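You operate a simulated robot arm through the tools that you are given. There is no shell and no other tool. Be economical: measure what you need, move in short steps, check, and stop when the job is done.

You run a simulated two-armed robot. Do the job below in one go: nothing can be reset, and whatever is moved stays where it is left.

JOB
Let the dirty water out and scrub the silt off the basin floor.
Fine: spout parked first, bung in its cup, brush back. Set down upright: basin bung, scrubbing brush. What is to be rubbed or washed off counts as gone when no trace of it is left.

Only the result counts: the job must be done as asked and must still hold three seconds after the hand-in. Knocking over, shifting, dropping, spilling or breaking anything else fails it.

ROBOT AND FRAMES
Two 7-joint arms with fingered hands on one trunk that stands fixed in place. Base frame: the origin is at the foot of the trunk, x ahead of it, y to its left, z up. Units: cm, degrees, N and s.
The left shoulder is at [4.7, 12.5, 124.9], the right one opposite. With the tool pointing down near the work surface each hand reaches from about 10 to 72 cm from the base axis, measured 20 degrees to its own side. Payload 3.6 kg a hand.
The tool frame of a hand sits at the grasp point between the pads (the TCP): z along the fingers, y along the line on which they close. The tips reach 3 cm beyond it. Largest opening 10.4 cm; the body of the gripper starts 3.5 cm behind the TCP. The gripper is a hand of 4 fingers: y runs from the thumb to the fingers, the wrist lies at [-1.5, -10.4, -17.8] in the tool frame, and closing takes about 1.5 s.
Orientation is told as [roll, pitch, yaw] about the base's x, y, z axes, in that order, counted from this pose: with the fingers straight down and the wrist toward the robot, the tool's x, y and z point along [0, 1, 0], [1, 0, 0] and [0, 0, -1] of the base frame.

CONTROLS
- The arms move only by the tool servo_tool. It takes "left_commands", "right_commands" or both (then of equal length, played together; a hand with none holds still); each is a list that holds one entry, the list of rows, each a list of 6 numbers: the shift along the tool's x, y, z in units of 500 mm (1.0 is 500 mm), then the turn, a rotation vector about the tool's x, y, z in units of 120 degrees (1.0 is 120 degrees). In form: [[[x, y, z, wx, wy, wz], ...]]. A call has 1 to 8 rows; each row is the pose to reach, as a shift and turn from the pose commanded when the call began, along the tool's axes at that moment. "left_fingers" and "right_fingers" are, for a hand that has rows, the opening in per cent of the stroke, from 0 (shut) to 100 (fully open), set as the call begins (left out, the last holds). A call with a number of a shift or a turn outside -1 to 1 is refused whole. Rows are played at 5 a second. More than 5 cm and 8.6 degrees between two rows, or a gripper value outside its range, and nothing of the call is played. A pose out of reach is approached as far as the arm can. The call stops where the force on the tool passes 40 N (or 10 N more than at its start, if that is more) or the arm is blocked; 0.2 s more then pass. Each finger travels about 7.2 cm/s and halts on what it meets, pressing with about 23 N; the grip force reading is that of the motor and also rises with nothing between the fingers. The clock runs only during rows and for 0.2 s after the last one: add rows that repeat a pose to give the fingers time. The reply holds the time, the measured pose of the TCP, the force on the tool along the base axes, the opening and the grip force, in the units named above and with some noise, with the torque about the TCP (base axes, N m) and any sound that the robot's microphone picked up.
- Cameras (640 x 400 px; columns grow to the right, rows downward): "scene" is now at [14.14, -4.18, 140.18]; the picture's right is [-0.47, -0.88, 0.00], its down [-0.40, 0.21, -0.89] and it looks along [0.79, -0.42, -0.45] (base axes); focal length 214 px, centre (320, 200). "left" rides on the left gripper at [-6.1, -9.2, -13.1] in its tool frame; the picture's right is [-0.81, -0.27, 0.52], its down [0.53, -0.71, 0.46] and it looks along [0.24, 0.64, 0.72] (tool axes); focal length 275 px, centre (320, 200). "right" rides on the right gripper at [6.1, -9.2, -13] in its tool frame; the picture's right is [-0.81, 0.27, -0.52], its down [-0.53, -0.71, 0.46] and it looks along [-0.24, 0.64, 0.72] (tool axes); focal length 275 px, centre (320, 200). There is no depth. A picture from a camera that has moved, and an enlarged one, comes with that camera's place and axes in the base frame and with its lens.
- capture(camera): a new picture of that camera. The clock stands still meanwhile.
- lift_body(by): slides the trunk up (or, below 0, down) by that many cm; the arms and the scene camera ride with it, the base frame stays. It gives what a move gives, with no picture.
- move_fingers(index, middle, ring, thumb_bend, thumb_turn, hand): sets how far each is bent, from 0 (flat) to 1 (curled in); at 0.3 the hand is open as for a grip, at 0.7 the pads meet at the TCP. One left out holds its place. A second passes; each finger stops where it meets its share of the squeeze, and holds until it gets a number again. A gripper value or a shape takes the hand back. It gives what a move gives, with no picture; readings hold the bend of each and the force on the fingers (four entries, about 0 where the hand has none), thumb and palm. thumb_turn goes from beside the hand (0) to across from the fingers (1), as for a grip.
- grasp_type(shape, hand): the hand has 4 fingers and takes this shape, open, in about a second: jaw (thumb against the fingers, like two jaws); tri (thumb and two fingers); tip (a fingertip pinch); poke (one finger out to press); point (the index stretched); flat (the hand flat); cup (the hand cupped); fist (a fist). The gripper value then closes the fingers along that shape, each until it touches; the sizes above hold for jaw. It gives what a move gives, with no picture.
- aim_head(pan, tilt): turns the head with the scene camera to pan (to the left, within 80 degrees either way) and tilt (down, from -29 to 69), counted from straight ahead of the robot. It gives what a move gives.
- close_up(camera, box): a new picture of the part [left, top, right, bottom] of that camera's present view, enlarged. The clock stands still meanwhile.
- close_job(): hands the job in; it is judged then, once.

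Go step by step. Nothing tells you positions but the pictures and the camera data: compare them with the known pose of the tool, close in by small moves and look again before you grip or let go. The budget is 120 turns and 86 pictures, counting those below and the enlarged ones. Unless the task says otherwise, let go and move clear before handing in.

The tools are called after "Emit:" as a command line: name --argument value ..., lists and objects as JSON in quotes. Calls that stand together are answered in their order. servo_tool: Moves the arms, as the interface text tells. Its arguments: {"type":"object","properties":{"left_commands":{"type":"array","items":{"type":"array","items":{"type":"array","items":{"type":"number"}}}},"left_fingers":{"type":"number"},"right_commands":{"type":"array","items":{"type":"array","items":{"type":"array","items":{"type":"number"}}}},"right_fingers":{"type":"number"}},"required":[]} The other tools are called the same way: lift_body (by) slides the trunk up or down; grasp_type (shape, hand) gives the hand a shape; move_fingers (index, middle, ring, thumb_bend, thumb_turn, hand) moves the fingers one by one; aim_head (pan, tilt) turns the head that bears the scene camera; capture (camera) takes a picture; close_up (camera, box) takes an enlarged picture of a part of a camera's view; close_job () hands the job in.

At the start:

```text
time: 0.0
left_tool_pos: [41.96, -0.99, 143.35]
left_tool_rot: [-0.1, 0.1, 0.0]
left_contact_force: [-0.3, -0.5, -0.8]
left_moment: [-0.03, 0.0, 0.01]
left_opening: 10.34
left_grasp_force: 0.0
left_shape: jaw
left_bend: [0.3, 0.3, 0.3, 0.3, 0.98]
left_finger forces: [0.0, 0.1, 0.1, 0.0, 0.0, 0.0]
right_tool_pos: [29.45, -38.6, 138.86]
right_tool_rot: [0.0, 0.0, -0.1]
right_contact_force: [0.8, -0.2, -0.8]
right_moment: [0.03, 0.02, 0.0]
right_opening: 10.37
right_grasp_force: 0.0
right_shape: jaw
right_bend: [0.3, 0.3, 0.3, 0.3, 0.98]
right_finger forces: [0.0, 0.0, 0.0, 0.1, 0.1, 0.1]
trunk travel left (down, up): [-47.5, 6.1]
head pan, tilt: [-28.0, 26.8]
```

scene: 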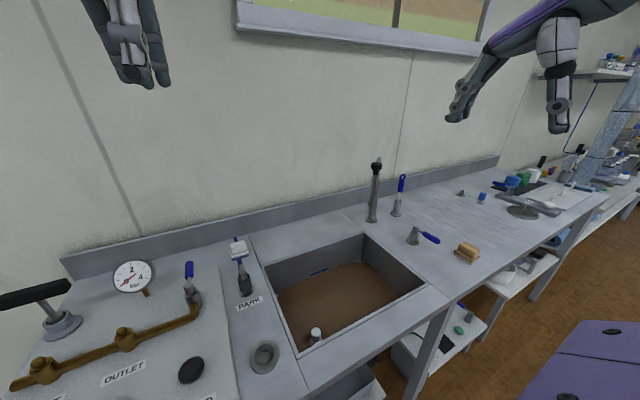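
right: 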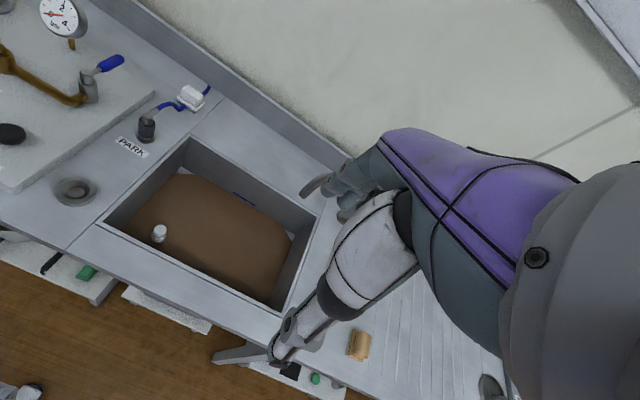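
left: 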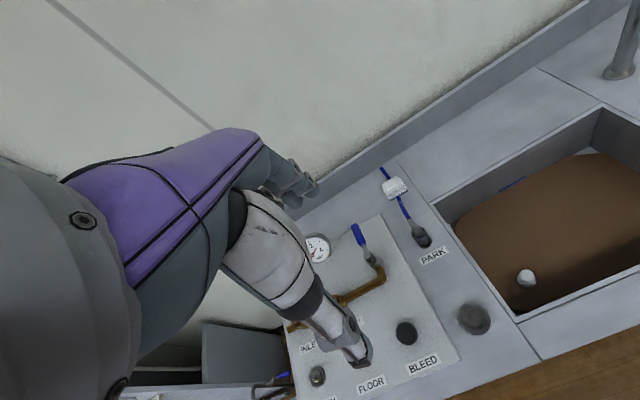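

I see a basin of brown water with a white-topped bung, a cup to its left, a tall faucet behind it, and a brush-like object on the right. I'll zoom in to identify things.

Emit:
close_up --camera "scene" --box '[220, 220, 460, 370]'

Emit:
close_up --camera "scene" --box '[350, 140, 590, 290]'

Emit:
close_up --camera "right" --box '[0, 60, 320, 260]'

```text
2.67 times, centred on (340, 295) of scene
camera zoom: at [14.14, -4.18, 140.18], right [-0.47, -0.88, 0.0], down [-0.4, 0.21, -0.89], along [0.79, -0.42, -0.45], focal length 572 px, centre (267, -53)
```

zoom: 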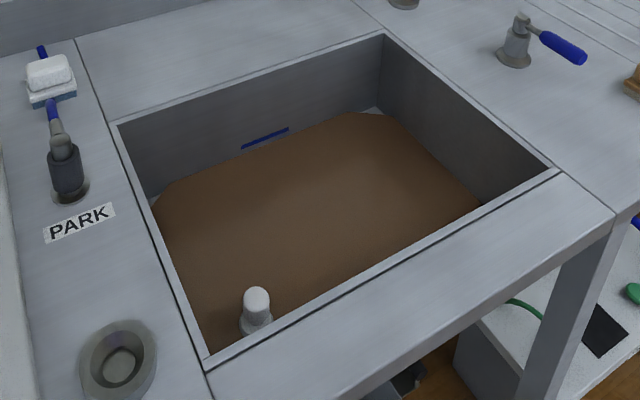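

```text
2.67 times, centred on (470, 215) of scene
camera zoom: at [14.14, -4.18, 140.18], right [-0.47, -0.88, 0.0], down [-0.4, 0.21, -0.89], along [0.79, -0.42, -0.45], focal length 572 px, centre (-80, 160)
```

zoom: 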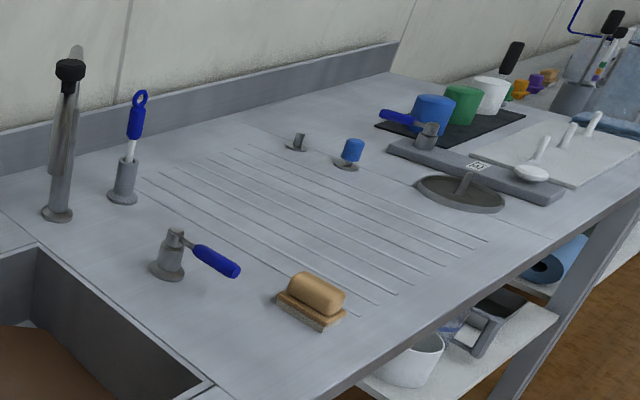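

```text
2.00 times, centred on (160, 160) of right
camera zoom: at [20.2, -32.39, 151.79], right [0.27, -0.81, 0.52], down [-0.71, -0.53, -0.46], along [0.64, -0.24, -0.72], focal length 551 px, centre (640, 280)
```

zoom: 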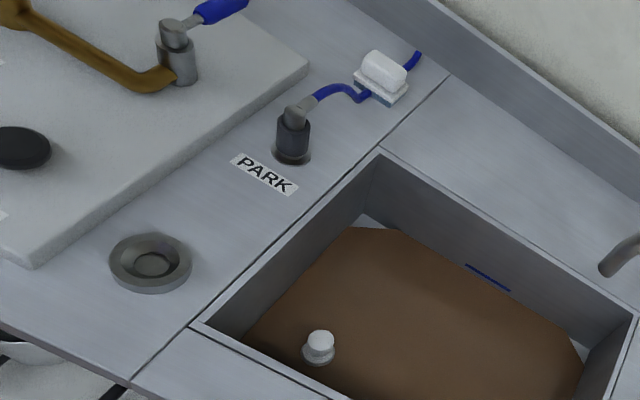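

I need better views of the faucet and the PARK spot, so I'll aim the head and look.

Emit:
aim_head --pan -20 --tilt 40

Emit:
close_up --camera "left" --box '[280, 140, 640, 365]'

Emit:
capture --camera "scene"

```text
time: 0.8
left_tool_pos: [42.0, -0.94, 143.33]
left_tool_rot: [0.0, 0.0, 0.1]
left_contact_force: [0.6, -1.3, -0.7]
left_moment: [0.01, 0.01, -0.01]
left_opening: 10.36
left_grasp_force: 0.0
left_shape: jaw
left_bend: [0.3, 0.3, 0.3, 0.3, 0.98]
left_finger forces: [0.1, 0.0, 0.0, 0.1, 0.0, 0.0]
right_tool_pos: [29.37, -38.57, 138.86]
right_tool_rot: [0.0, 0.0, 0.0]
right_contact_force: [-0.3, -0.2, -0.1]
right_moment: [0.0, 0.02, -0.01]
right_opening: 10.36
right_grasp_force: 0.0
right_shape: jaw
right_bend: [0.3, 0.3, 0.3, 0.3, 0.98]
right_finger forces: [0.1, 0.1, 0.0, 0.0, 0.1, 0.0]
trunk travel left (down, up): [-47.5, 6.1]
head pan, tilt: [-20.0, 40.0]
```

```text
1.78 times, centred on (460, 252) of left
camera zoom: at [32.9, -7.23, 156.47], right [-0.27, -0.81, -0.52], down [-0.71, 0.53, -0.46], along [0.64, 0.24, -0.72], focal length 489 px, centre (71, 107)
```

zoom: 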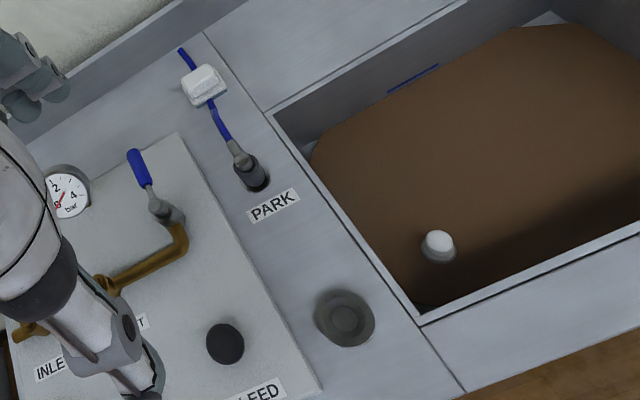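

```text
78 pictures are left
camera scene: at [14.04, -2.79, 138.14], right [-0.34, -0.94, 0.0], down [-0.6, 0.22, -0.77], along [0.72, -0.26, -0.64], focal length 214 px, centre (320, 200)
```

scene: 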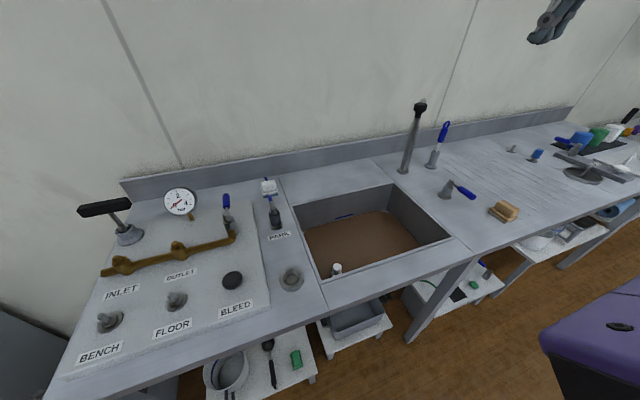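

The faucet and the PARK item still need a closer look.

Emit:
close_up --camera "scene" --box '[370, 80, 530, 180]'

Emit:
close_up --camera "scene" --box '[210, 160, 370, 260]'

Emit:
close_up --camera "left" --box '[540, 0, 640, 100]'

```text
4.00 times, centred on (450, 130) of scene
camera zoom: at [14.04, -2.79, 138.14], right [-0.34, -0.94, 0.0], down [-0.6, 0.22, -0.77], along [0.72, -0.26, -0.64], focal length 858 px, centre (-200, 480)
```

zoom: 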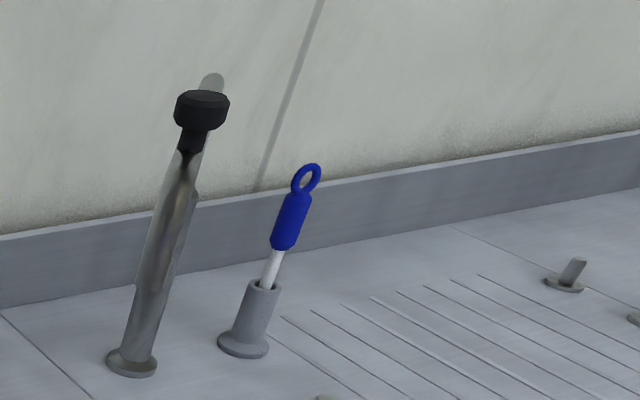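

```text
4.00 times, centred on (290, 210) of scene
camera zoom: at [14.04, -2.79, 138.14], right [-0.34, -0.94, 0.0], down [-0.6, 0.22, -0.77], along [0.72, -0.26, -0.64], focal length 858 px, centre (440, 160)
```

zoom: 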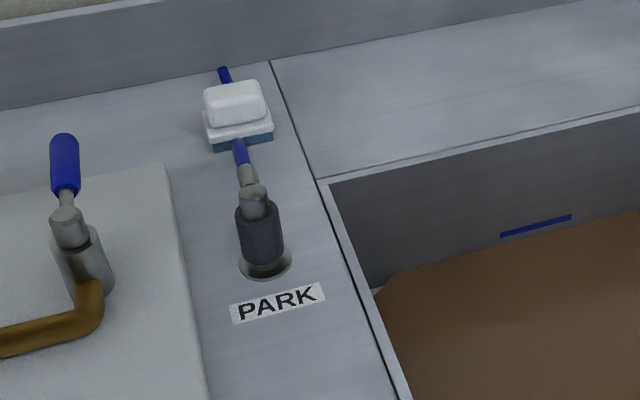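

```text
4.00 times, centred on (590, 50) of left
camera zoom: at [32.9, -7.23, 156.47], right [-0.27, -0.81, -0.52], down [-0.71, 0.53, -0.46], along [0.64, 0.24, -0.72], focal length 1101 px, centre (-760, 800)
```

zoom: 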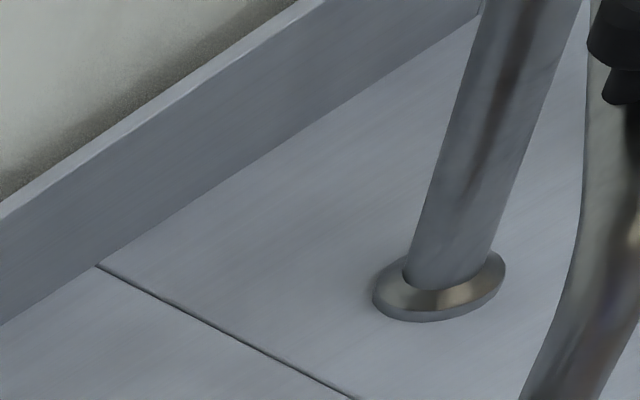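

The spout seems to be a gooseneck on a column with a black part; I'll bring the left hand near PARK and zoom on the spout from the right camera.

Emit:
servo_tool --left_commands '[[[-0.02, 0.01, 0.09, 0, 0, 0], [-0.04, 0.02, 0.18, 0, 0, 0], [-0.06, 0.03, 0.27, 0, 0, 0], [-0.08, 0.04, 0.36, 0, 0, 0], [-0.1, 0.045, 0.45, 0, 0, 0], [-0.12, 0.05, 0.54, 0, 0, 0], [-0.14, 0.055, 0.62, 0, 0, 0], [-0.16, 0.06, 0.7, 0, 0, 0]]]'

Emit:
capture --camera "left"

Emit:
close_up --camera "right" --box '[260, 100, 420, 200]'

```text
time: 2.5
left_tool_pos: [44.94, -9.21, 108.19]
left_tool_rot: [0.0, 0.0, 0.2]
left_contact_force: [0.7, 0.3, -0.2]
left_moment: [-0.02, 0.01, 0.01]
left_opening: 10.37
left_grasp_force: 0.0
left_shape: jaw
left_bend: [0.3, 0.3, 0.3, 0.3, 0.98]
left_finger forces: [0.0, 0.1, 0.0, 0.0, 0.0, 0.0]
right_tool_pos: [29.44, -38.51, 138.66]
right_tool_rot: [0.1, 0.0, 0.0]
right_contact_force: [0.1, 0.1, -0.1]
right_moment: [-0.03, -0.03, 0.04]
right_opening: 10.37
right_grasp_force: 0.0
right_shape: jaw
right_bend: [0.3, 0.3, 0.3, 0.3, 0.98]
right_finger forces: [0.1, 0.0, 0.0, 0.0, 0.0, 0.0]
trunk travel left (down, up): [-47.5, 6.1]
head pan, tilt: [-20.0, 40.0]
```

```text
74 pictures are left
camera left: at [35.82, -15.35, 121.26], right [-0.27, -0.81, -0.52], down [-0.71, 0.53, -0.46], along [0.64, 0.24, -0.72], focal length 275 px, centre (320, 200)
```

left: 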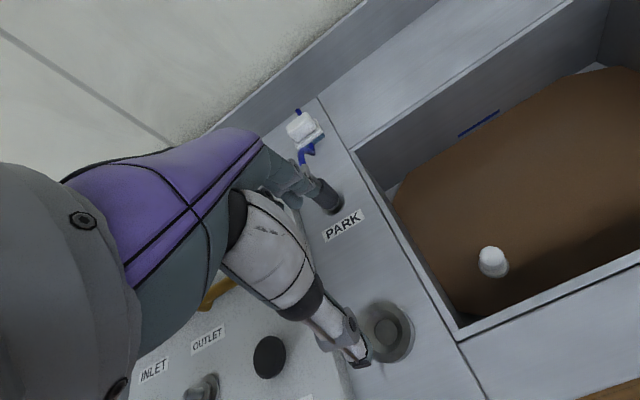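

```text
4.00 times, centred on (340, 150) of right
camera zoom: at [20.25, -32.42, 151.78], right [0.28, -0.81, 0.52], down [-0.71, -0.53, -0.46], along [0.64, -0.24, -0.72], focal length 1101 px, centre (240, 400)
```

zoom: 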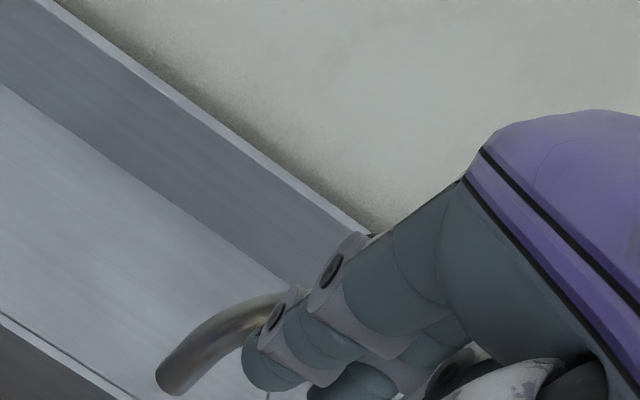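

The spout tip hides behind the right fingers; I'll shift the right hand sideways to see it and the brush holder.

Emit:
servo_tool --right_commands '[[[-0.08, 0.02, 0, 0, 0, 0], [-0.16, 0.04, 0, 0, 0, 0], [-0.24, 0.06, 0, 0, 0, 0], [-0.32, 0.08, 0, 0, 0, 0]]]'

Emit:
capture --camera "right"

Emit:
close_up --camera "left" --box '[260, 90, 420, 190]'

```text
time: 3.5
left_tool_pos: [44.91, -9.21, 108.22]
left_tool_rot: [0.0, 0.0, 0.0]
left_contact_force: [0.2, 0.0, -1.2]
left_moment: [0.02, -0.02, 0.03]
left_opening: 10.34
left_grasp_force: 0.0
left_shape: jaw
left_bend: [0.3, 0.3, 0.3, 0.3, 0.98]
left_finger forces: [0.1, 0.0, 0.1, 0.1, 0.0, 0.1]
right_tool_pos: [33.48, -54.39, 138.7]
right_tool_rot: [0.0, 0.1, 0.0]
right_contact_force: [0.8, -0.3, 0.1]
right_moment: [0.0, 0.0, -0.02]
right_opening: 10.36
right_grasp_force: 0.0
right_shape: jaw
right_bend: [0.3, 0.3, 0.3, 0.3, 0.98]
right_finger forces: [0.0, 0.1, 0.0, 0.0, 0.0, 0.0]
trunk travel left (down, up): [-47.5, 6.1]
head pan, tilt: [-20.0, 40.0]
```

```text
72 pictures are left
camera right: at [24.38, -48.42, 151.7], right [0.28, -0.81, 0.52], down [-0.71, -0.53, -0.45], along [0.64, -0.24, -0.73], focal length 275 px, centre (320, 200)
```

right: 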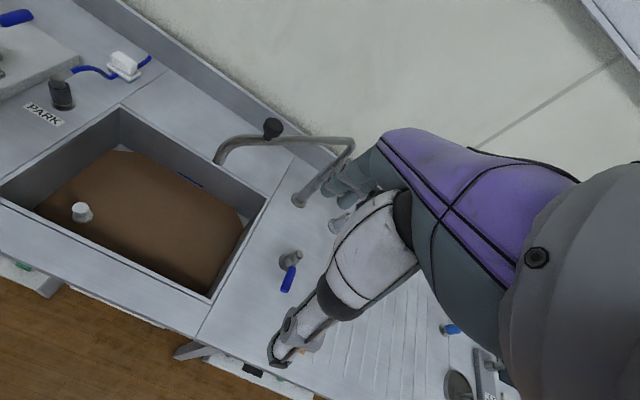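

```text
4.00 times, centred on (340, 140) of left
camera zoom: at [35.84, -15.36, 121.28], right [-0.27, -0.81, -0.52], down [-0.71, 0.53, -0.45], along [0.64, 0.24, -0.73], focal length 1101 px, centre (240, 440)
```

zoom: 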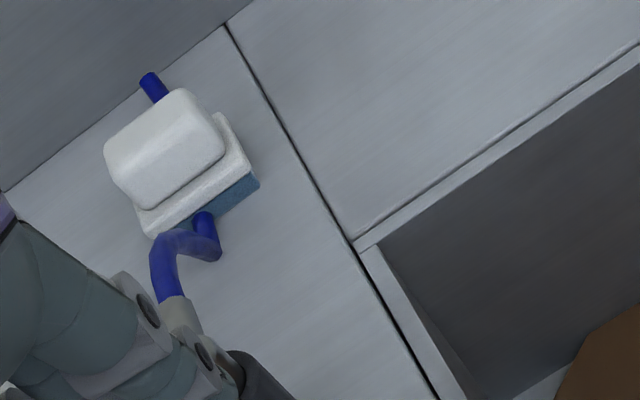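

The gooseneck spout (column about [75.4,-63]) hangs over the basin. I'll look at the PARK post from a clearer spot.

Emit:
servo_tool --left_commands '[[[0.08, 0, -0.04, 0, 0, 0], [0.16, 0, -0.08, 0, 0, 0], [0.2, 0.04, -0.08, 0, 0, 0]]]'

Emit:
close_up --camera "left" --box '[300, 60, 620, 260]'

Emit:
close_up --camera "right" --box '[0, 0, 160, 130]'

Emit:
close_up --camera "right" --box '[180, 90, 380, 215]'

```text
time: 4.3
left_tool_pos: [47.08, 1.01, 112.21]
left_tool_rot: [0.0, 0.0, -0.1]
left_contact_force: [-0.7, -0.8, 0.0]
left_moment: [-0.01, -0.01, -0.01]
left_opening: 10.38
left_grasp_force: 0.1
left_shape: jaw
left_bend: [0.3, 0.3, 0.3, 0.3, 0.98]
left_finger forces: [0.0, 0.0, 0.1, 0.0, 0.0, 0.1]
right_tool_pos: [33.6, -54.41, 138.66]
right_tool_rot: [0.0, 0.0, 0.0]
right_contact_force: [0.4, 0.4, 0.3]
right_moment: [-0.01, 0.03, 0.0]
right_opening: 10.37
right_grasp_force: 0.0
right_shape: jaw
right_bend: [0.3, 0.3, 0.3, 0.3, 0.98]
right_finger forces: [0.0, 0.0, 0.0, 0.0, 0.0, 0.1]
trunk travel left (down, up): [-47.5, 6.1]
head pan, tilt: [-20.0, 40.0]
```

```text
2.00 times, centred on (460, 160) of left
camera zoom: at [37.98, -5.12, 125.32], right [-0.27, -0.81, -0.52], down [-0.71, 0.53, -0.46], along [0.64, 0.24, -0.73], focal length 551 px, centre (40, 280)
```

zoom: 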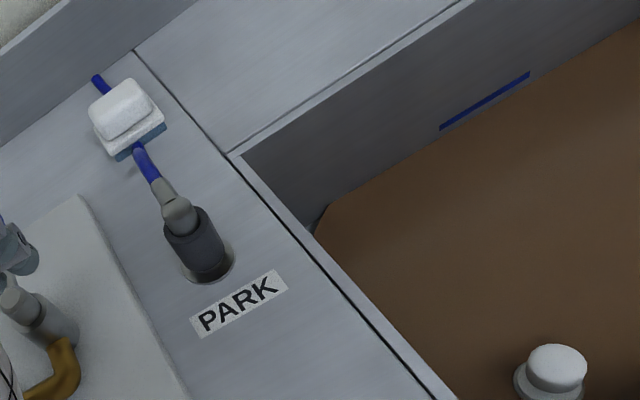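

```text
3.08 times, centred on (80, 65) of right
camera zoom: at [24.4, -48.29, 151.74], right [0.28, -0.81, 0.52], down [-0.71, -0.53, -0.46], along [0.64, -0.24, -0.72], focal length 847 px, centre (1058, 615)
```

zoom: 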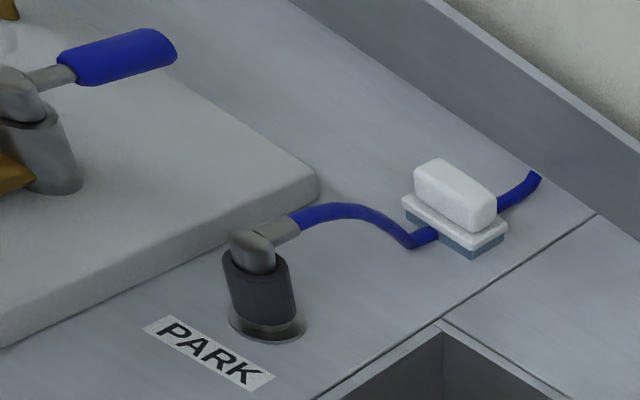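

```text
3.20 times, centred on (280, 152) of right
camera zoom: at [24.4, -48.29, 151.74], right [0.28, -0.81, 0.52], down [-0.71, -0.53, -0.46], along [0.64, -0.24, -0.72], focal length 881 px, centre (448, 352)
```

zoom: 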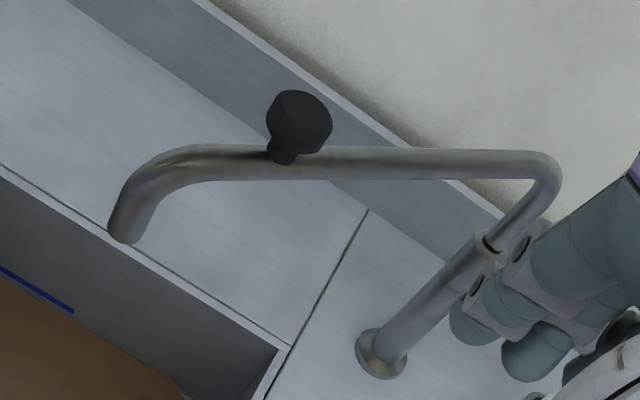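

The PARK post holds a hose spray already docked; the gooseneck hangs over the basin and has a black grip knob. I'll look over the right part with the head camera for a park marking, and inspect the brushes.

Emit:
aim_head --pan -45 --tilt 32

Emit:
close_up --camera "scene" --box '[220, 110, 420, 235]'

Emit:
capture --camera "scene"

```text
time: 5.2
left_tool_pos: [47.03, 0.98, 112.21]
left_tool_rot: [0.0, 0.0, 0.0]
left_contact_force: [0.4, 0.6, -0.2]
left_moment: [-0.01, 0.0, -0.01]
left_opening: 10.39
left_grasp_force: 0.0
left_shape: jaw
left_bend: [0.3, 0.3, 0.3, 0.3, 0.98]
left_finger forces: [0.1, 0.0, 0.0, 0.0, 0.0, 0.1]
right_tool_pos: [33.63, -54.47, 138.64]
right_tool_rot: [0.0, 0.0, 0.1]
right_contact_force: [1.0, 0.0, -0.3]
right_moment: [-0.02, 0.0, 0.0]
right_opening: 10.37
right_grasp_force: 0.0
right_shape: jaw
right_bend: [0.3, 0.3, 0.3, 0.3, 0.98]
right_finger forces: [0.1, 0.0, 0.1, 0.1, 0.0, 0.0]
trunk travel left (down, up): [-47.5, 6.1]
head pan, tilt: [-45.0, 32.0]
```

```text
3.20 times, centred on (320, 172) of scene
camera zoom: at [12.41, -6.2, 139.35], right [-0.71, -0.71, 0.0], down [-0.38, 0.37, -0.85], along [0.6, -0.6, -0.53], focal length 686 px, centre (320, 288)
```

zoom: 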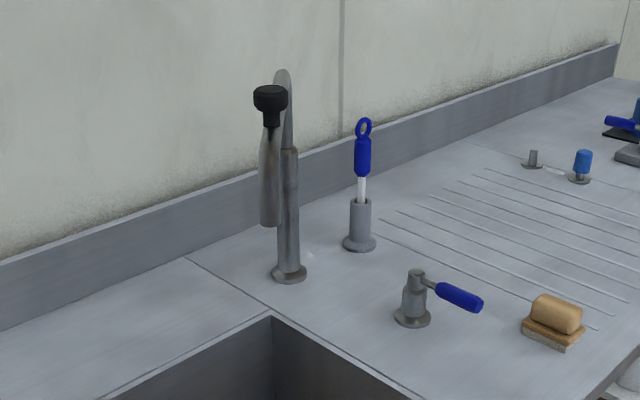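

```text
66 pictures are left
camera scene: at [12.41, -6.2, 139.35], right [-0.71, -0.71, 0.0], down [-0.38, 0.37, -0.85], along [0.6, -0.6, -0.53], focal length 214 px, centre (320, 200)
```

scene: 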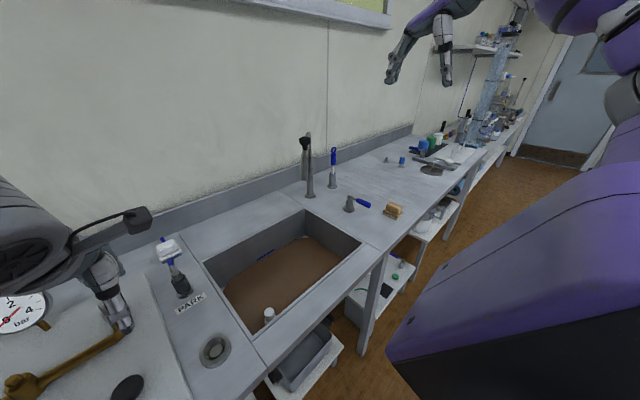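

I take the tan block as the scrubbing brush and the gooseneck as the spout, knob at about [59.7,-46.8,120.7]. I'll bring the right hand above the knob.

Emit:
servo_tool --right_commands '[[[0.02, 0.07, 0.02, 0, 0, 0.04], [0.04, 0.14, 0.04, 0, 0, 0.08], [0.06, 0.21, 0.06, 0, 0, 0.12], [0.08, 0.28, 0.08, 0, 0, 0.16], [0.1, 0.35, 0.1, 0, 0, 0.19], [0.12, 0.42, 0.11, 0, 0, 0.22], [0.135, 0.47, 0.12, 0, 0, 0.24], [0.152, 0.52, 0.13, 0, 0, 0.258]]]' --right_fingers 80

Emit:
capture --camera "right"

Emit:
close_up --camera "scene" --box '[220, 60, 420, 185]'

```text
time: 7.0
left_tool_pos: [47.17, 1.04, 112.19]
left_tool_rot: [0.0, 0.1, 0.0]
left_contact_force: [1.0, 0.2, 0.3]
left_moment: [-0.03, -0.04, -0.02]
left_opening: 10.38
left_grasp_force: 0.1
left_shape: jaw
left_bend: [0.3, 0.3, 0.3, 0.3, 0.98]
left_finger forces: [0.1, 0.0, 0.0, 0.0, 0.0, 0.1]
right_tool_pos: [59.7, -46.67, 132.23]
right_tool_rot: [0.0, 0.0, -31.0]
right_contact_force: [0.3, 0.5, 0.3]
right_moment: [-0.06, 0.04, 0.03]
right_opening: 8.31
right_grasp_force: 0.2
right_shape: jaw
right_bend: [0.27, 0.34, 0.32, 0.49, 0.99]
right_finger forces: [0.0, 0.0, 0.1, 0.1, 0.0, 0.0]
trunk travel left (down, up): [-47.5, 6.1]
head pan, tilt: [-45.0, 32.0]
```

```text
65 pictures are left
camera right: at [55.01, -36.77, 145.34], right [-0.18, -0.84, 0.52], down [-0.89, -0.09, -0.45], along [0.43, -0.54, -0.72], focal length 275 px, centre (320, 200)
```

right: 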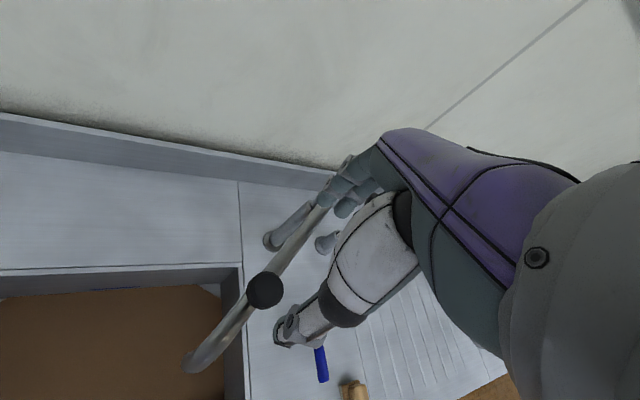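

```text
3.20 times, centred on (320, 122) of scene
camera zoom: at [12.52, -6.15, 139.34], right [-0.71, -0.71, 0.0], down [-0.38, 0.37, -0.85], along [0.6, -0.6, -0.53], focal length 686 px, centre (320, 448)
```

zoom: 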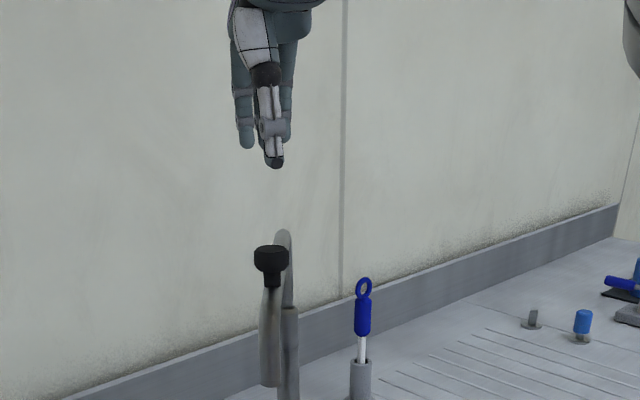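

Knob position confirmed. Lowering onto it and gripping.

Emit:
servo_tool --right_commands '[[[0, 0, 0.08, 0, 0, 0], [0, 0, 0.15, 0, 0, 0], [0, 0, 0.19, 0, 0, 0], [0, 0, 0.218, 0, 0, 0]]]'

Emit:
servo_tool --right_commands '[[[0, 0, 0, 0, 0, 0], [0, 0, 0, 0, 0, 0], [0, 0, 0, 0, 0, 0], [0, 0, 0, 0, 0, 0], [0, 0, 0, 0, 0, 0], [0, 0, 0, 0, 0, 0], [0, 0, 0, 0, 0, 0]]]' --right_fingers 10

Emit:
close_up --camera "scene" --box '[220, 80, 420, 205]'

```text
time: 8.0
left_tool_pos: [46.91, 0.98, 112.35]
left_tool_rot: [0.0, 0.1, 0.1]
left_contact_force: [0.4, -0.1, -0.8]
left_moment: [0.01, 0.02, -0.01]
left_opening: 10.37
left_grasp_force: 0.1
left_shape: jaw
left_bend: [0.3, 0.3, 0.3, 0.3, 0.98]
left_finger forces: [0.0, 0.1, 0.0, 0.0, 0.1, 0.0]
right_tool_pos: [59.53, -46.72, 121.4]
right_tool_rot: [0.1, -0.2, -31.0]
right_contact_force: [0.0, -0.7, 3.4]
right_moment: [-0.14, -0.08, 0.01]
right_opening: 8.34
right_grasp_force: 0.1
right_shape: jaw
right_bend: [0.27, 0.33, 0.32, 0.49, 0.99]
right_finger forces: [0.0, 2.7, 0.1, 0.1, 0.0, 0.0]
trunk travel left (down, up): [-47.5, 6.1]
head pan, tilt: [-45.0, 32.0]
```

```text
time: 9.6
left_tool_pos: [46.94, 0.99, 112.25]
left_tool_rot: [0.0, 0.1, 0.0]
left_contact_force: [-0.3, -0.2, 0.4]
left_moment: [0.01, 0.0, -0.01]
left_opening: 10.34
left_grasp_force: 0.1
left_shape: jaw
left_bend: [0.3, 0.3, 0.3, 0.3, 0.98]
left_finger forces: [0.1, 0.0, 0.1, 0.0, 0.1, 0.0]
right_tool_pos: [59.52, -46.8, 121.35]
right_tool_rot: [0.0, -0.1, -31.0]
right_contact_force: [2.3, 1.8, 4.2]
right_moment: [0.03, -0.11, -0.07]
right_opening: 1.87
right_grasp_force: 23.1
right_shape: jaw
right_bend: [0.7, 0.6, 0.7, 0.77, 1.0]
right_finger forces: [19.9, 0.0, 0.0, 0.0, 26.9, 0.1]
trunk travel left (down, up): [-47.5, 6.1]
head pan, tilt: [-45.0, 32.0]
```

```text
3.20 times, centred on (320, 142) of scene
camera zoom: at [12.39, -6.17, 139.36], right [-0.71, -0.71, 0.0], down [-0.37, 0.37, -0.85], along [0.6, -0.6, -0.53], focal length 686 px, centre (320, 384)
```

zoom: 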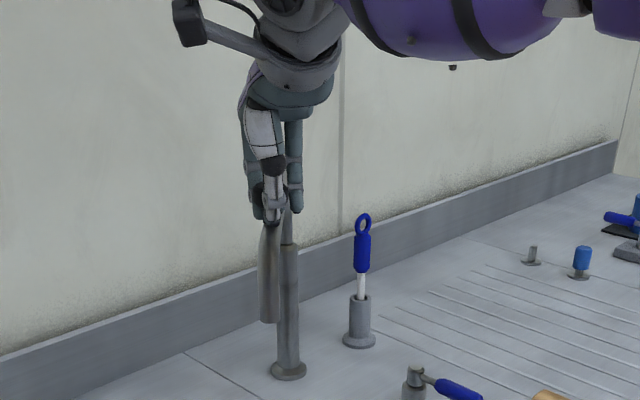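

Index and thumb hold the knob. I'll swing it on its arc about the column, away from the basin to the right, feeling the force.

Emit:
servo_tool --right_commands '[[[-0.02, -0.006, 0, 0, 0, 0], [-0.04, -0.0086, 0, 0, 0, 0], [-0.08, -0.0126, 0, 0, 0, 0], [-0.12, -0.0132, 0, 0, 0, 0], [-0.16, -0.0108, 0, 0, 0, 0]]]'

Emit:
close_up --camera "scene" --box '[220, 80, 420, 205]'

```text
time: 10.3
left_tool_pos: [47.34, 1.12, 112.18]
left_tool_rot: [-0.2, 0.2, 0.2]
left_contact_force: [0.2, -0.4, 0.0]
left_moment: [0.0, -0.03, 0.0]
left_opening: 10.35
left_grasp_force: 0.1
left_shape: jaw
left_bend: [0.3, 0.3, 0.3, 0.3, 0.98]
left_finger forces: [0.0, 0.0, 0.1, 0.1, 0.0, 0.1]
right_tool_pos: [58.92, -47.05, 121.45]
right_tool_rot: [0.9, -0.3, -29.7]
right_contact_force: [21.4, 20.9, -7.1]
right_moment: [0.16, -0.39, 0.21]
right_opening: 1.66
right_grasp_force: 23.5
right_shape: jaw
right_bend: [0.67, 0.6, 0.7, 0.77, 1.0]
right_finger forces: [32.7, 0.1, 0.1, 0.0, 20.2, 0.0]
trunk travel left (down, up): [-47.5, 6.1]
head pan, tilt: [-45.0, 32.0]
stopped in row 3 (right hand): the force on the tool passed its limit at 45 N (the readings are from after the stop); the commanded pose is now the measured one
```

```text
3.20 times, centred on (320, 142) of scene
camera zoom: at [12.75, -6.14, 139.3], right [-0.71, -0.71, 0.0], down [-0.38, 0.37, -0.85], along [0.6, -0.6, -0.53], focal length 686 px, centre (320, 384)
```

zoom: 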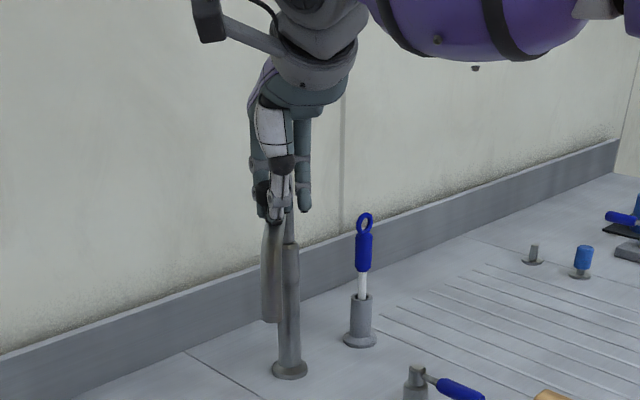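

It's stopped on that side, so I'll try the other way (toward the back).

Emit:
servo_tool --right_commands '[[[0.025, 0.006, 0, 0, 0, 0], [0.049, 0.0134, 0, 0, 0, 0], [0.086, 0.0284, 0, 0, 0, 0], [0.122, 0.0462, 0, 0, 0, 0]]]'

Emit:
close_up --camera "scene" --box '[220, 80, 420, 205]'

```text
time: 11.3
left_tool_pos: [47.16, 1.04, 112.16]
left_tool_rot: [0.0, 0.1, -0.1]
left_contact_force: [-0.4, 0.0, 0.2]
left_moment: [0.01, 0.02, 0.01]
left_opening: 10.39
left_grasp_force: 0.0
left_shape: jaw
left_bend: [0.3, 0.3, 0.3, 0.3, 0.98]
left_finger forces: [0.0, 0.0, 0.0, 0.1, 0.0, 0.0]
right_tool_pos: [63.53, -43.71, 121.37]
right_tool_rot: [0.5, -0.1, -30.3]
right_contact_force: [-0.4, -3.4, -7.9]
right_moment: [-0.09, -0.05, -0.31]
right_opening: 1.81
right_grasp_force: 23.7
right_shape: jaw
right_bend: [0.7, 0.6, 0.7, 0.77, 0.99]
right_finger forces: [18.9, 0.0, 0.1, 0.0, 21.7, 0.0]
trunk travel left (down, up): [-47.5, 6.1]
head pan, tilt: [-45.0, 32.0]
```

```text
3.20 times, centred on (320, 142) of scene
camera zoom: at [12.5, -6.3, 139.34], right [-0.71, -0.71, 0.0], down [-0.38, 0.38, -0.85], along [0.6, -0.6, -0.53], focal length 686 px, centre (320, 384)
```

zoom: 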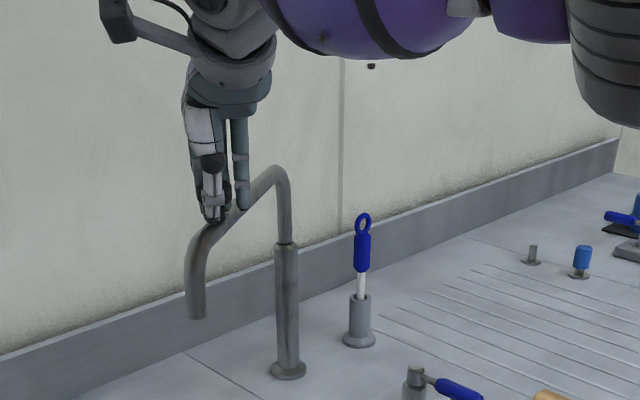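

It swings freely toward the back. Continuing along the arc, tilting the hand slightly to extend reach.

Emit:
servo_tool --right_commands '[[[0.03, 0.028, 0, -0.02, 0, 0], [0.062, 0.053, 0, -0.04, 0, 0], [0.092, 0.08, 0, -0.06, 0, 0], [0.117, 0.109, 0, -0.08, 0, 0]]]'

Emit:
close_up --camera "scene" --box '[180, 60, 420, 210]'

```text
time: 12.3
left_tool_pos: [47.08, 1.1, 112.22]
left_tool_rot: [-0.1, 0.1, 0.0]
left_contact_force: [0.2, 0.6, -0.2]
left_moment: [0.03, -0.03, -0.01]
left_opening: 10.36
left_grasp_force: 0.1
left_shape: jaw
left_bend: [0.3, 0.3, 0.3, 0.3, 0.98]
left_finger forces: [0.0, 0.1, 0.0, 0.0, 0.0, 0.0]
right_tool_pos: [71.29, -41.04, 121.43]
right_tool_rot: [0.5, -9.8, -30.2]
right_contact_force: [-3.6, 10.0, -10.2]
right_moment: [0.36, 0.54, -0.32]
right_opening: 1.93
right_grasp_force: 22.9
right_shape: jaw
right_bend: [0.7, 0.6, 0.7, 0.78, 0.94]
right_finger forces: [22.4, 0.1, 0.1, 0.0, 43.7, 0.0]
trunk travel left (down, up): [-47.5, 6.1]
head pan, tilt: [-45.0, 32.0]
```

```text
2.67 times, centred on (300, 135) of scene
camera zoom: at [12.48, -6.11, 139.35], right [-0.71, -0.71, 0.0], down [-0.38, 0.37, -0.85], along [0.6, -0.6, -0.53], focal length 572 px, centre (373, 373)
```

zoom: 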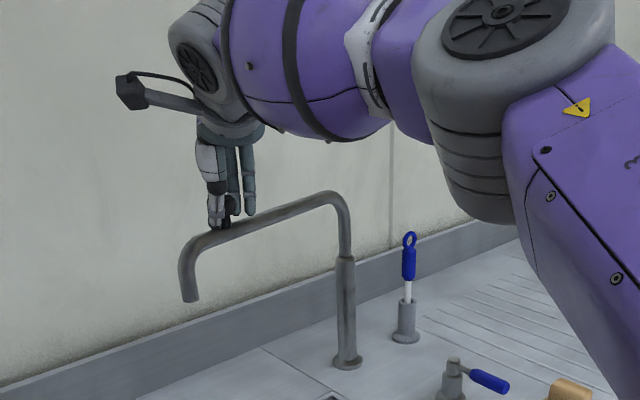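

Emit:
servo_tool --right_commands '[[[0.0125, 0.0157, 0.0027, -0.02, 0, 0], [0.025, 0.0314, 0.0053, -0.04, 0, 0], [0.0466, 0.0647, 0.011, -0.07, 0, 0], [0.0646, 0.1, 0.017, -0.1, 0, 0], [0.08, 0.137, 0.0231, -0.12, 0, 0]]]'

Emit:
close_up --camera "scene" --box '[180, 60, 420, 210]'

```text
time: 13.5
left_tool_pos: [46.77, 1.09, 112.4]
left_tool_rot: [-0.1, -0.1, 0.0]
left_contact_force: [-0.3, 0.0, 0.7]
left_moment: [0.02, -0.01, 0.01]
left_opening: 10.37
left_grasp_force: 0.0
left_shape: jaw
left_bend: [0.3, 0.3, 0.3, 0.3, 0.98]
left_finger forces: [0.1, 0.0, 0.0, 0.1, 0.0, 0.0]
right_tool_pos: [75.98, -40.37, 121.13]
right_tool_rot: [2.1, -24.8, -30.4]
right_contact_force: [-7.3, 8.7, 18.5]
right_moment: [0.53, 0.04, -0.06]
right_opening: 2.11
right_grasp_force: 22.7
right_shape: jaw
right_bend: [0.7, 0.6, 0.7, 0.8, 0.94]
right_finger forces: [18.9, 0.0, 0.0, 0.0, 42.4, 0.0]
right hand out of reach, approached as far as the arm can: row 3, 4, 5
trunk travel left (down, up): [-47.5, 6.1]
head pan, tilt: [-45.0, 32.0]
stopped in row 5 (right hand): the force on the tool passed its limit at 46 N (the readings are from after the stop); the commanded pose is now the measured one
```

```text
2.67 times, centred on (300, 135) of scene
camera zoom: at [12.12, -6.06, 139.43], right [-0.71, -0.71, 0.0], down [-0.37, 0.37, -0.85], along [0.6, -0.6, -0.53], focal length 572 px, centre (373, 373)
```

zoom: 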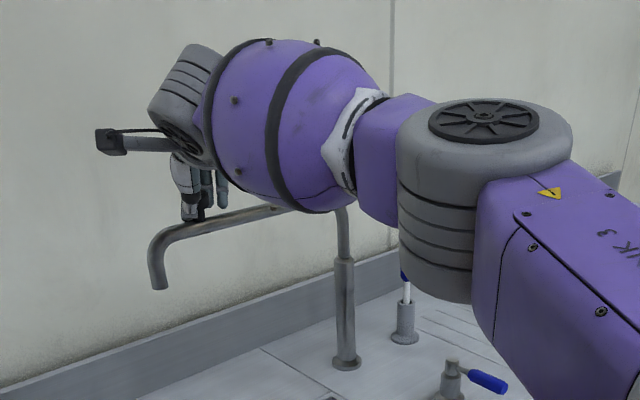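

Spout has reached the line along the back ledge. Release, back off upward and look.

Emit:
servo_tool --right_commands '[[[0, 0, 0, 0, 0, 0], [0, 0, 0, 0, 0, 0], [0, 0, 0, 0, 0, 0], [0, 0, 0, 0, 0, 0], [0, 0, 0, 0, 0, 0], [0, 0, 0, 0, 0, 0]]]' --right_fingers 90

Emit:
servo_tool --right_commands '[[[0, 0, -0.08, 0, 0, 0], [0, -0.06, -0.14, 0, 0, 0], [0, -0.13, -0.2, 0, 0, 0], [0, -0.2, -0.26, 0, 0, 0]]]'

Emit:
aim_head --pan -28 --tilt 36

Emit:
capture --camera "scene"

Emit:
capture --camera "right"

```text
time: 14.9
left_tool_pos: [46.67, 1.34, 112.43]
left_tool_rot: [-0.1, -0.2, 0.0]
left_contact_force: [-1.0, 0.3, 0.3]
left_moment: [0.01, 0.0, -0.01]
left_opening: 10.39
left_grasp_force: 0.1
left_shape: jaw
left_bend: [0.3, 0.3, 0.3, 0.3, 0.98]
left_finger forces: [0.1, 0.1, 0.0, 0.0, 0.1, 0.0]
right_tool_pos: [75.89, -40.29, 121.54]
right_tool_rot: [1.9, -25.0, -30.4]
right_contact_force: [0.5, 12.9, 34.2]
right_moment: [0.45, -0.38, -0.06]
right_opening: 6.51
right_grasp_force: 0.1
right_shape: jaw
right_bend: [0.29, 0.32, 0.3, 0.65, 0.93]
right_finger forces: [0.0, 0.0, 0.0, 0.1, 77.7, 0.0]
trunk travel left (down, up): [-47.5, 6.1]
head pan, tilt: [-45.0, 32.0]
```

```text
time: 15.9
left_tool_pos: [46.86, 1.02, 112.35]
left_tool_rot: [-0.1, -0.1, 0.0]
left_contact_force: [0.2, 0.6, -1.0]
left_moment: [-0.04, -0.03, 0.01]
left_opening: 10.36
left_grasp_force: 0.1
left_shape: jaw
left_bend: [0.3, 0.3, 0.3, 0.3, 0.98]
left_finger forces: [0.1, 0.1, 0.0, 0.0, 0.0, 0.0]
right_tool_pos: [63.43, -33.86, 128.24]
right_tool_rot: [1.6, -24.2, -30.6]
right_contact_force: [-1.2, 0.4, -0.2]
right_moment: [-0.02, 0.01, 0.0]
right_opening: 9.35
right_grasp_force: 0.1
right_shape: jaw
right_bend: [0.29, 0.32, 0.3, 0.35, 0.98]
right_finger forces: [0.0, 0.0, 0.0, 0.0, 0.1, 0.1]
trunk travel left (down, up): [-47.5, 6.1]
head pan, tilt: [-45.0, 32.0]
```

```text
time: 16.7
left_tool_pos: [46.97, 0.96, 112.28]
left_tool_rot: [0.0, -0.1, 0.2]
left_contact_force: [0.0, 0.0, -1.1]
left_moment: [-0.04, -0.03, -0.02]
left_opening: 10.38
left_grasp_force: 0.1
left_shape: jaw
left_bend: [0.3, 0.3, 0.3, 0.3, 0.98]
left_finger forces: [0.0, 0.0, 0.1, 0.0, 0.0, 0.0]
right_tool_pos: [63.62, -33.8, 128.0]
right_tool_rot: [1.6, -24.2, -30.4]
right_contact_force: [-0.1, -0.1, 0.0]
right_moment: [-0.01, 0.03, 0.01]
right_opening: 9.32
right_grasp_force: 0.0
right_shape: jaw
right_bend: [0.29, 0.32, 0.3, 0.35, 0.98]
right_finger forces: [0.0, 0.0, 0.0, 0.0, 0.1, 0.2]
trunk travel left (down, up): [-47.5, 6.1]
head pan, tilt: [-28.0, 36.0]
```

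```text
58 pictures are left
camera scene: at [13.77, -4.0, 138.74], right [-0.47, -0.88, 0.0], down [-0.52, 0.28, -0.81], along [0.71, -0.38, -0.59], focal length 214 px, centre (320, 200)
```

scene: 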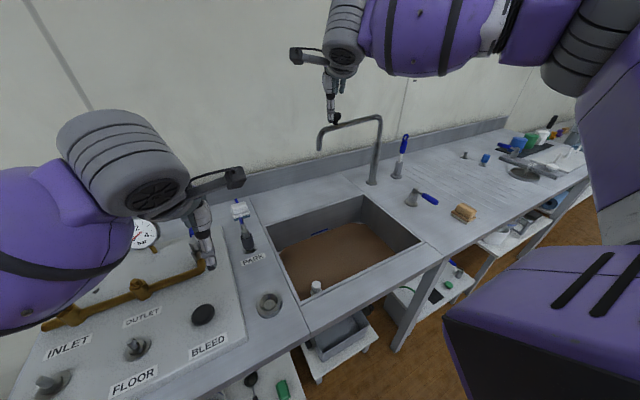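

```text
57 pictures are left
camera right: at [54.59, -21.93, 136.38], right [-0.38, -0.73, 0.56], down [-0.66, -0.22, -0.72], along [0.65, -0.64, -0.4], focal length 275 px, centre (320, 200)
```

right: 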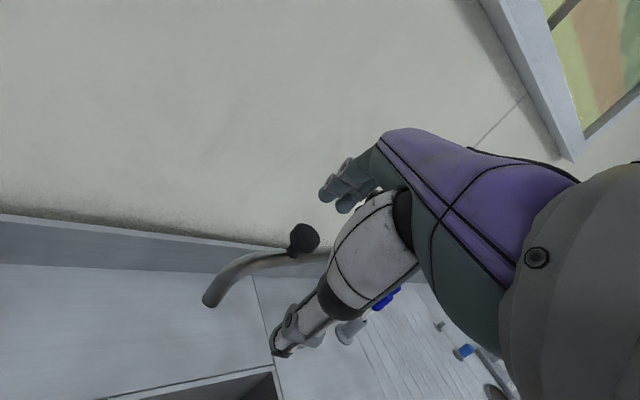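

The spout sprang back a little and its tip is only just clear of the basin. I'll push it further back with closed fingers.

Emit:
servo_tool --right_commands '[[[0, 0, 0, 0, 0, 0], [-0.012, -0.014, 0.08, 0, 0, 0], [-0.025, -0.03, 0.17, 0, 0, 0], [-0.0394, -0.0474, 0.24, 0, 0, 0], [-0.0394, -0.0474, 0.2966, 0, 0, 0], [-0.0394, -0.0474, 0.2966, 0, 0, 0]]]' --right_fingers 0

Emit:
servo_tool --right_commands '[[[0.02, 0.031, 0.014, 0, 0, 0], [0.04, 0.063, 0.028, 0, 0, 0], [0.06, 0.094, 0.0425, 0, 0, 0], [0.08, 0.126, 0.0566, 0, 0, 0]]]'

Emit:
capture --camera "scene"

```text
time: 18.1
left_tool_pos: [46.98, 0.97, 112.19]
left_tool_rot: [0.0, 0.0, 0.0]
left_contact_force: [0.2, 0.4, -0.3]
left_moment: [-0.01, 0.0, 0.01]
left_opening: 10.38
left_grasp_force: 0.1
left_shape: jaw
left_bend: [0.3, 0.3, 0.3, 0.3, 0.98]
left_finger forces: [0.0, 0.0, 0.0, 0.1, 0.1, 0.0]
right_tool_pos: [65.93, -37.01, 113.66]
right_tool_rot: [1.7, -24.3, -30.3]
right_contact_force: [0.2, 0.3, 1.1]
right_moment: [-0.01, 0.02, 0.0]
right_opening: 0.0
right_grasp_force: 23.2
right_shape: jaw
right_bend: [0.7, 0.7, 0.7, 0.47, 1.0]
right_finger forces: [0.0, 0.1, 0.1, 0.0, 0.1, 0.1]
trunk travel left (down, up): [-47.5, 6.1]
head pan, tilt: [-28.0, 36.0]
```

```text
time: 19.1
left_tool_pos: [46.86, 1.0, 112.34]
left_tool_rot: [0.0, -0.1, 0.1]
left_contact_force: [-0.8, -1.1, 0.2]
left_moment: [0.03, 0.03, -0.02]
left_opening: 10.37
left_grasp_force: 0.0
left_shape: jaw
left_bend: [0.3, 0.3, 0.3, 0.3, 0.98]
left_finger forces: [0.0, 0.0, 0.0, 0.0, 0.1, 0.1]
right_tool_pos: [73.28, -37.14, 113.66]
right_tool_rot: [1.4, -23.8, -30.9]
right_contact_force: [-27.7, 4.3, 3.4]
right_moment: [-0.16, -1.04, 0.0]
right_opening: 0.0
right_grasp_force: 22.5
right_shape: jaw
right_bend: [0.7, 0.7, 0.7, 0.47, 1.0]
right_finger forces: [17.6, 9.4, 0.0, 0.0, 0.0, 0.0]
trunk travel left (down, up): [-47.5, 6.1]
head pan, tilt: [-28.0, 36.0]
stopped in row 4 (right hand): the force on the tool passed its limit at 52 N (the readings are from after the stop); the commanded pose is now the measured one
```

```text
56 pictures are left
camera scene: at [13.55, -3.97, 138.77], right [-0.47, -0.88, 0.0], down [-0.52, 0.28, -0.81], along [0.72, -0.38, -0.59], focal length 214 px, centre (320, 200)
```

scene: 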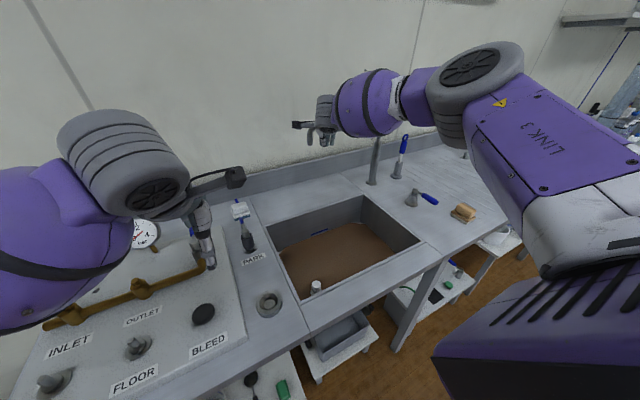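

It's against its end stop now: parked. Backing off and checking that it stays.

Emit:
servo_tool --right_commands '[[[-0.04, -0.063, -0.028, 0, 0, 0], [-0.08, -0.126, -0.0566, 0, 0, 0], [-0.11, -0.17, -0.1, 0.03, 0, 0], [-0.13, -0.22, -0.17, 0.06, 0, 0], [-0.13, -0.27, -0.24, 0.09, 0, 0], [-0.13, -0.3, -0.32, 0.12, 0, 0]]]'

Emit:
capture --camera "right"

Emit:
capture --camera "scene"

```text
time: 20.5
left_tool_pos: [46.92, 1.05, 112.19]
left_tool_rot: [-0.1, 0.1, 0.0]
left_contact_force: [0.0, -0.2, -0.2]
left_moment: [0.0, -0.03, 0.0]
left_opening: 10.37
left_grasp_force: 0.0
left_shape: jaw
left_bend: [0.3, 0.3, 0.3, 0.3, 0.98]
left_finger forces: [0.0, 0.1, 0.0, 0.0, 0.0, 0.0]
right_tool_pos: [52.68, -32.74, 121.88]
right_tool_rot: [1.2, -9.5, -30.3]
right_contact_force: [-0.8, 1.0, 1.1]
right_moment: [-0.03, -0.01, -0.03]
right_opening: 0.0
right_grasp_force: 23.3
right_shape: jaw
right_bend: [0.7, 0.7, 0.7, 0.47, 1.0]
right_finger forces: [0.1, 0.0, 0.0, 0.0, 0.1, 0.0]
trunk travel left (down, up): [-47.5, 6.1]
head pan, tilt: [-28.0, 36.0]
```

```text
55 pictures are left
camera right: at [45.84, -22.08, 133.46], right [-0.25, -0.8, 0.54], down [-0.81, -0.13, -0.58], along [0.54, -0.58, -0.61], focal length 275 px, centre (320, 200)
```

right: 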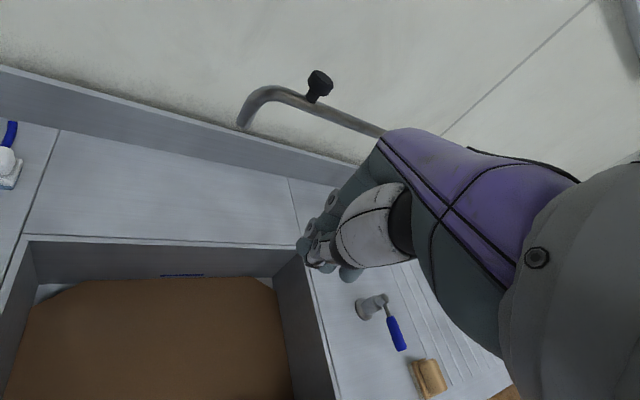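

```text
54 pictures are left
camera scene: at [13.67, -3.93, 138.76], right [-0.47, -0.88, 0.0], down [-0.52, 0.28, -0.81], along [0.71, -0.38, -0.59], focal length 214 px, centre (320, 200)
```

scene: 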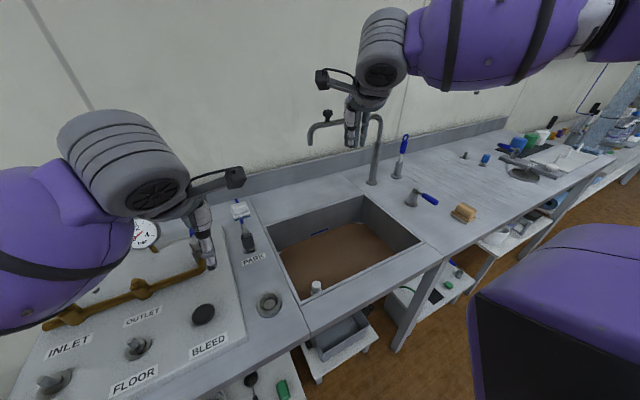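

The spout is parked along the back wall. Next the bung: I'll move the left hand out of the way and level the right hand while turning it so its wrist stays over the basin interior.

Emit:
servo_tool --right_commands '[[[0, 0, 0, 0.04, 0, 0], [0, 0, 0, 0.08, 0, 0], [0, 0, 0, 0.08, 0, 0], [0, 0, 0, 0.08, 0, 0], [0, 0, 0, 0.08, 0, 0]]]' --right_fingers 70 --left_commands '[[[0.05, -0.05, -0.05, 0, 0, 0], [0.1, -0.1, -0.1, 0, 0, 0], [0.15, -0.15, -0.15, 0, 0, 0], [0.2, -0.2, -0.2, 0, 0, 0], [0.26, -0.24, -0.26, 0, 0, 0]]]'

Emit:
servo_tool --right_commands '[[[0, 0, 0, 0, 0, -0.07], [0, 0, 0, 0, 0, -0.14], [0, 0, 0, 0, 0, -0.21], [0, 0, 0, 0, 0, -0.28], [0, 0, 0, 0, 0, -0.35], [0, 0, 0, 0, 0, -0.42], [0, 0, 0, 0, 0, -0.49], [0, 0, 0, 0, 0, -0.56]]]'

```text
time: 21.7
left_tool_pos: [35.0, 14.05, 125.41]
left_tool_rot: [-0.1, -0.1, 0.0]
left_contact_force: [-0.3, -1.0, 0.1]
left_moment: [-0.02, -0.02, -0.01]
left_opening: 10.39
left_grasp_force: 0.0
left_shape: jaw
left_bend: [0.3, 0.3, 0.3, 0.3, 0.98]
left_finger forces: [0.0, 0.1, 0.0, 0.1, 0.0, 0.1]
right_tool_pos: [52.78, -32.75, 122.13]
right_tool_rot: [1.2, 0.0, -30.1]
right_contact_force: [-0.2, 0.0, -0.1]
right_moment: [-0.01, -0.01, -0.01]
right_opening: 7.28
right_grasp_force: 0.0
right_shape: jaw
right_bend: [0.27, 0.37, 0.34, 0.58, 0.99]
right_finger forces: [0.1, 0.0, 0.0, 0.0, 0.0, 0.0]
trunk travel left (down, up): [-47.5, 6.1]
head pan, tilt: [-28.0, 36.0]
```

```text
time: 23.5
left_tool_pos: [35.1, 13.86, 125.3]
left_tool_rot: [0.0, 0.1, 0.0]
left_contact_force: [-0.7, -0.9, 0.3]
left_moment: [-0.01, 0.04, 0.04]
left_opening: 10.41
left_grasp_force: 0.1
left_shape: jaw
left_bend: [0.3, 0.3, 0.3, 0.3, 0.98]
left_finger forces: [0.0, 0.1, 0.1, 0.0, 0.0, 0.0]
right_tool_pos: [52.91, -32.92, 121.92]
right_tool_rot: [0.6, -1.2, 37.1]
right_contact_force: [-0.5, -0.4, -0.4]
right_moment: [-0.02, -0.02, 0.02]
right_opening: 7.28
right_grasp_force: 0.0
right_shape: jaw
right_bend: [0.27, 0.37, 0.34, 0.58, 0.99]
right_finger forces: [0.2, 0.1, 0.1, 0.0, 0.0, 0.1]
trunk travel left (down, up): [-47.5, 6.1]
head pan, tilt: [-28.0, 36.0]
```

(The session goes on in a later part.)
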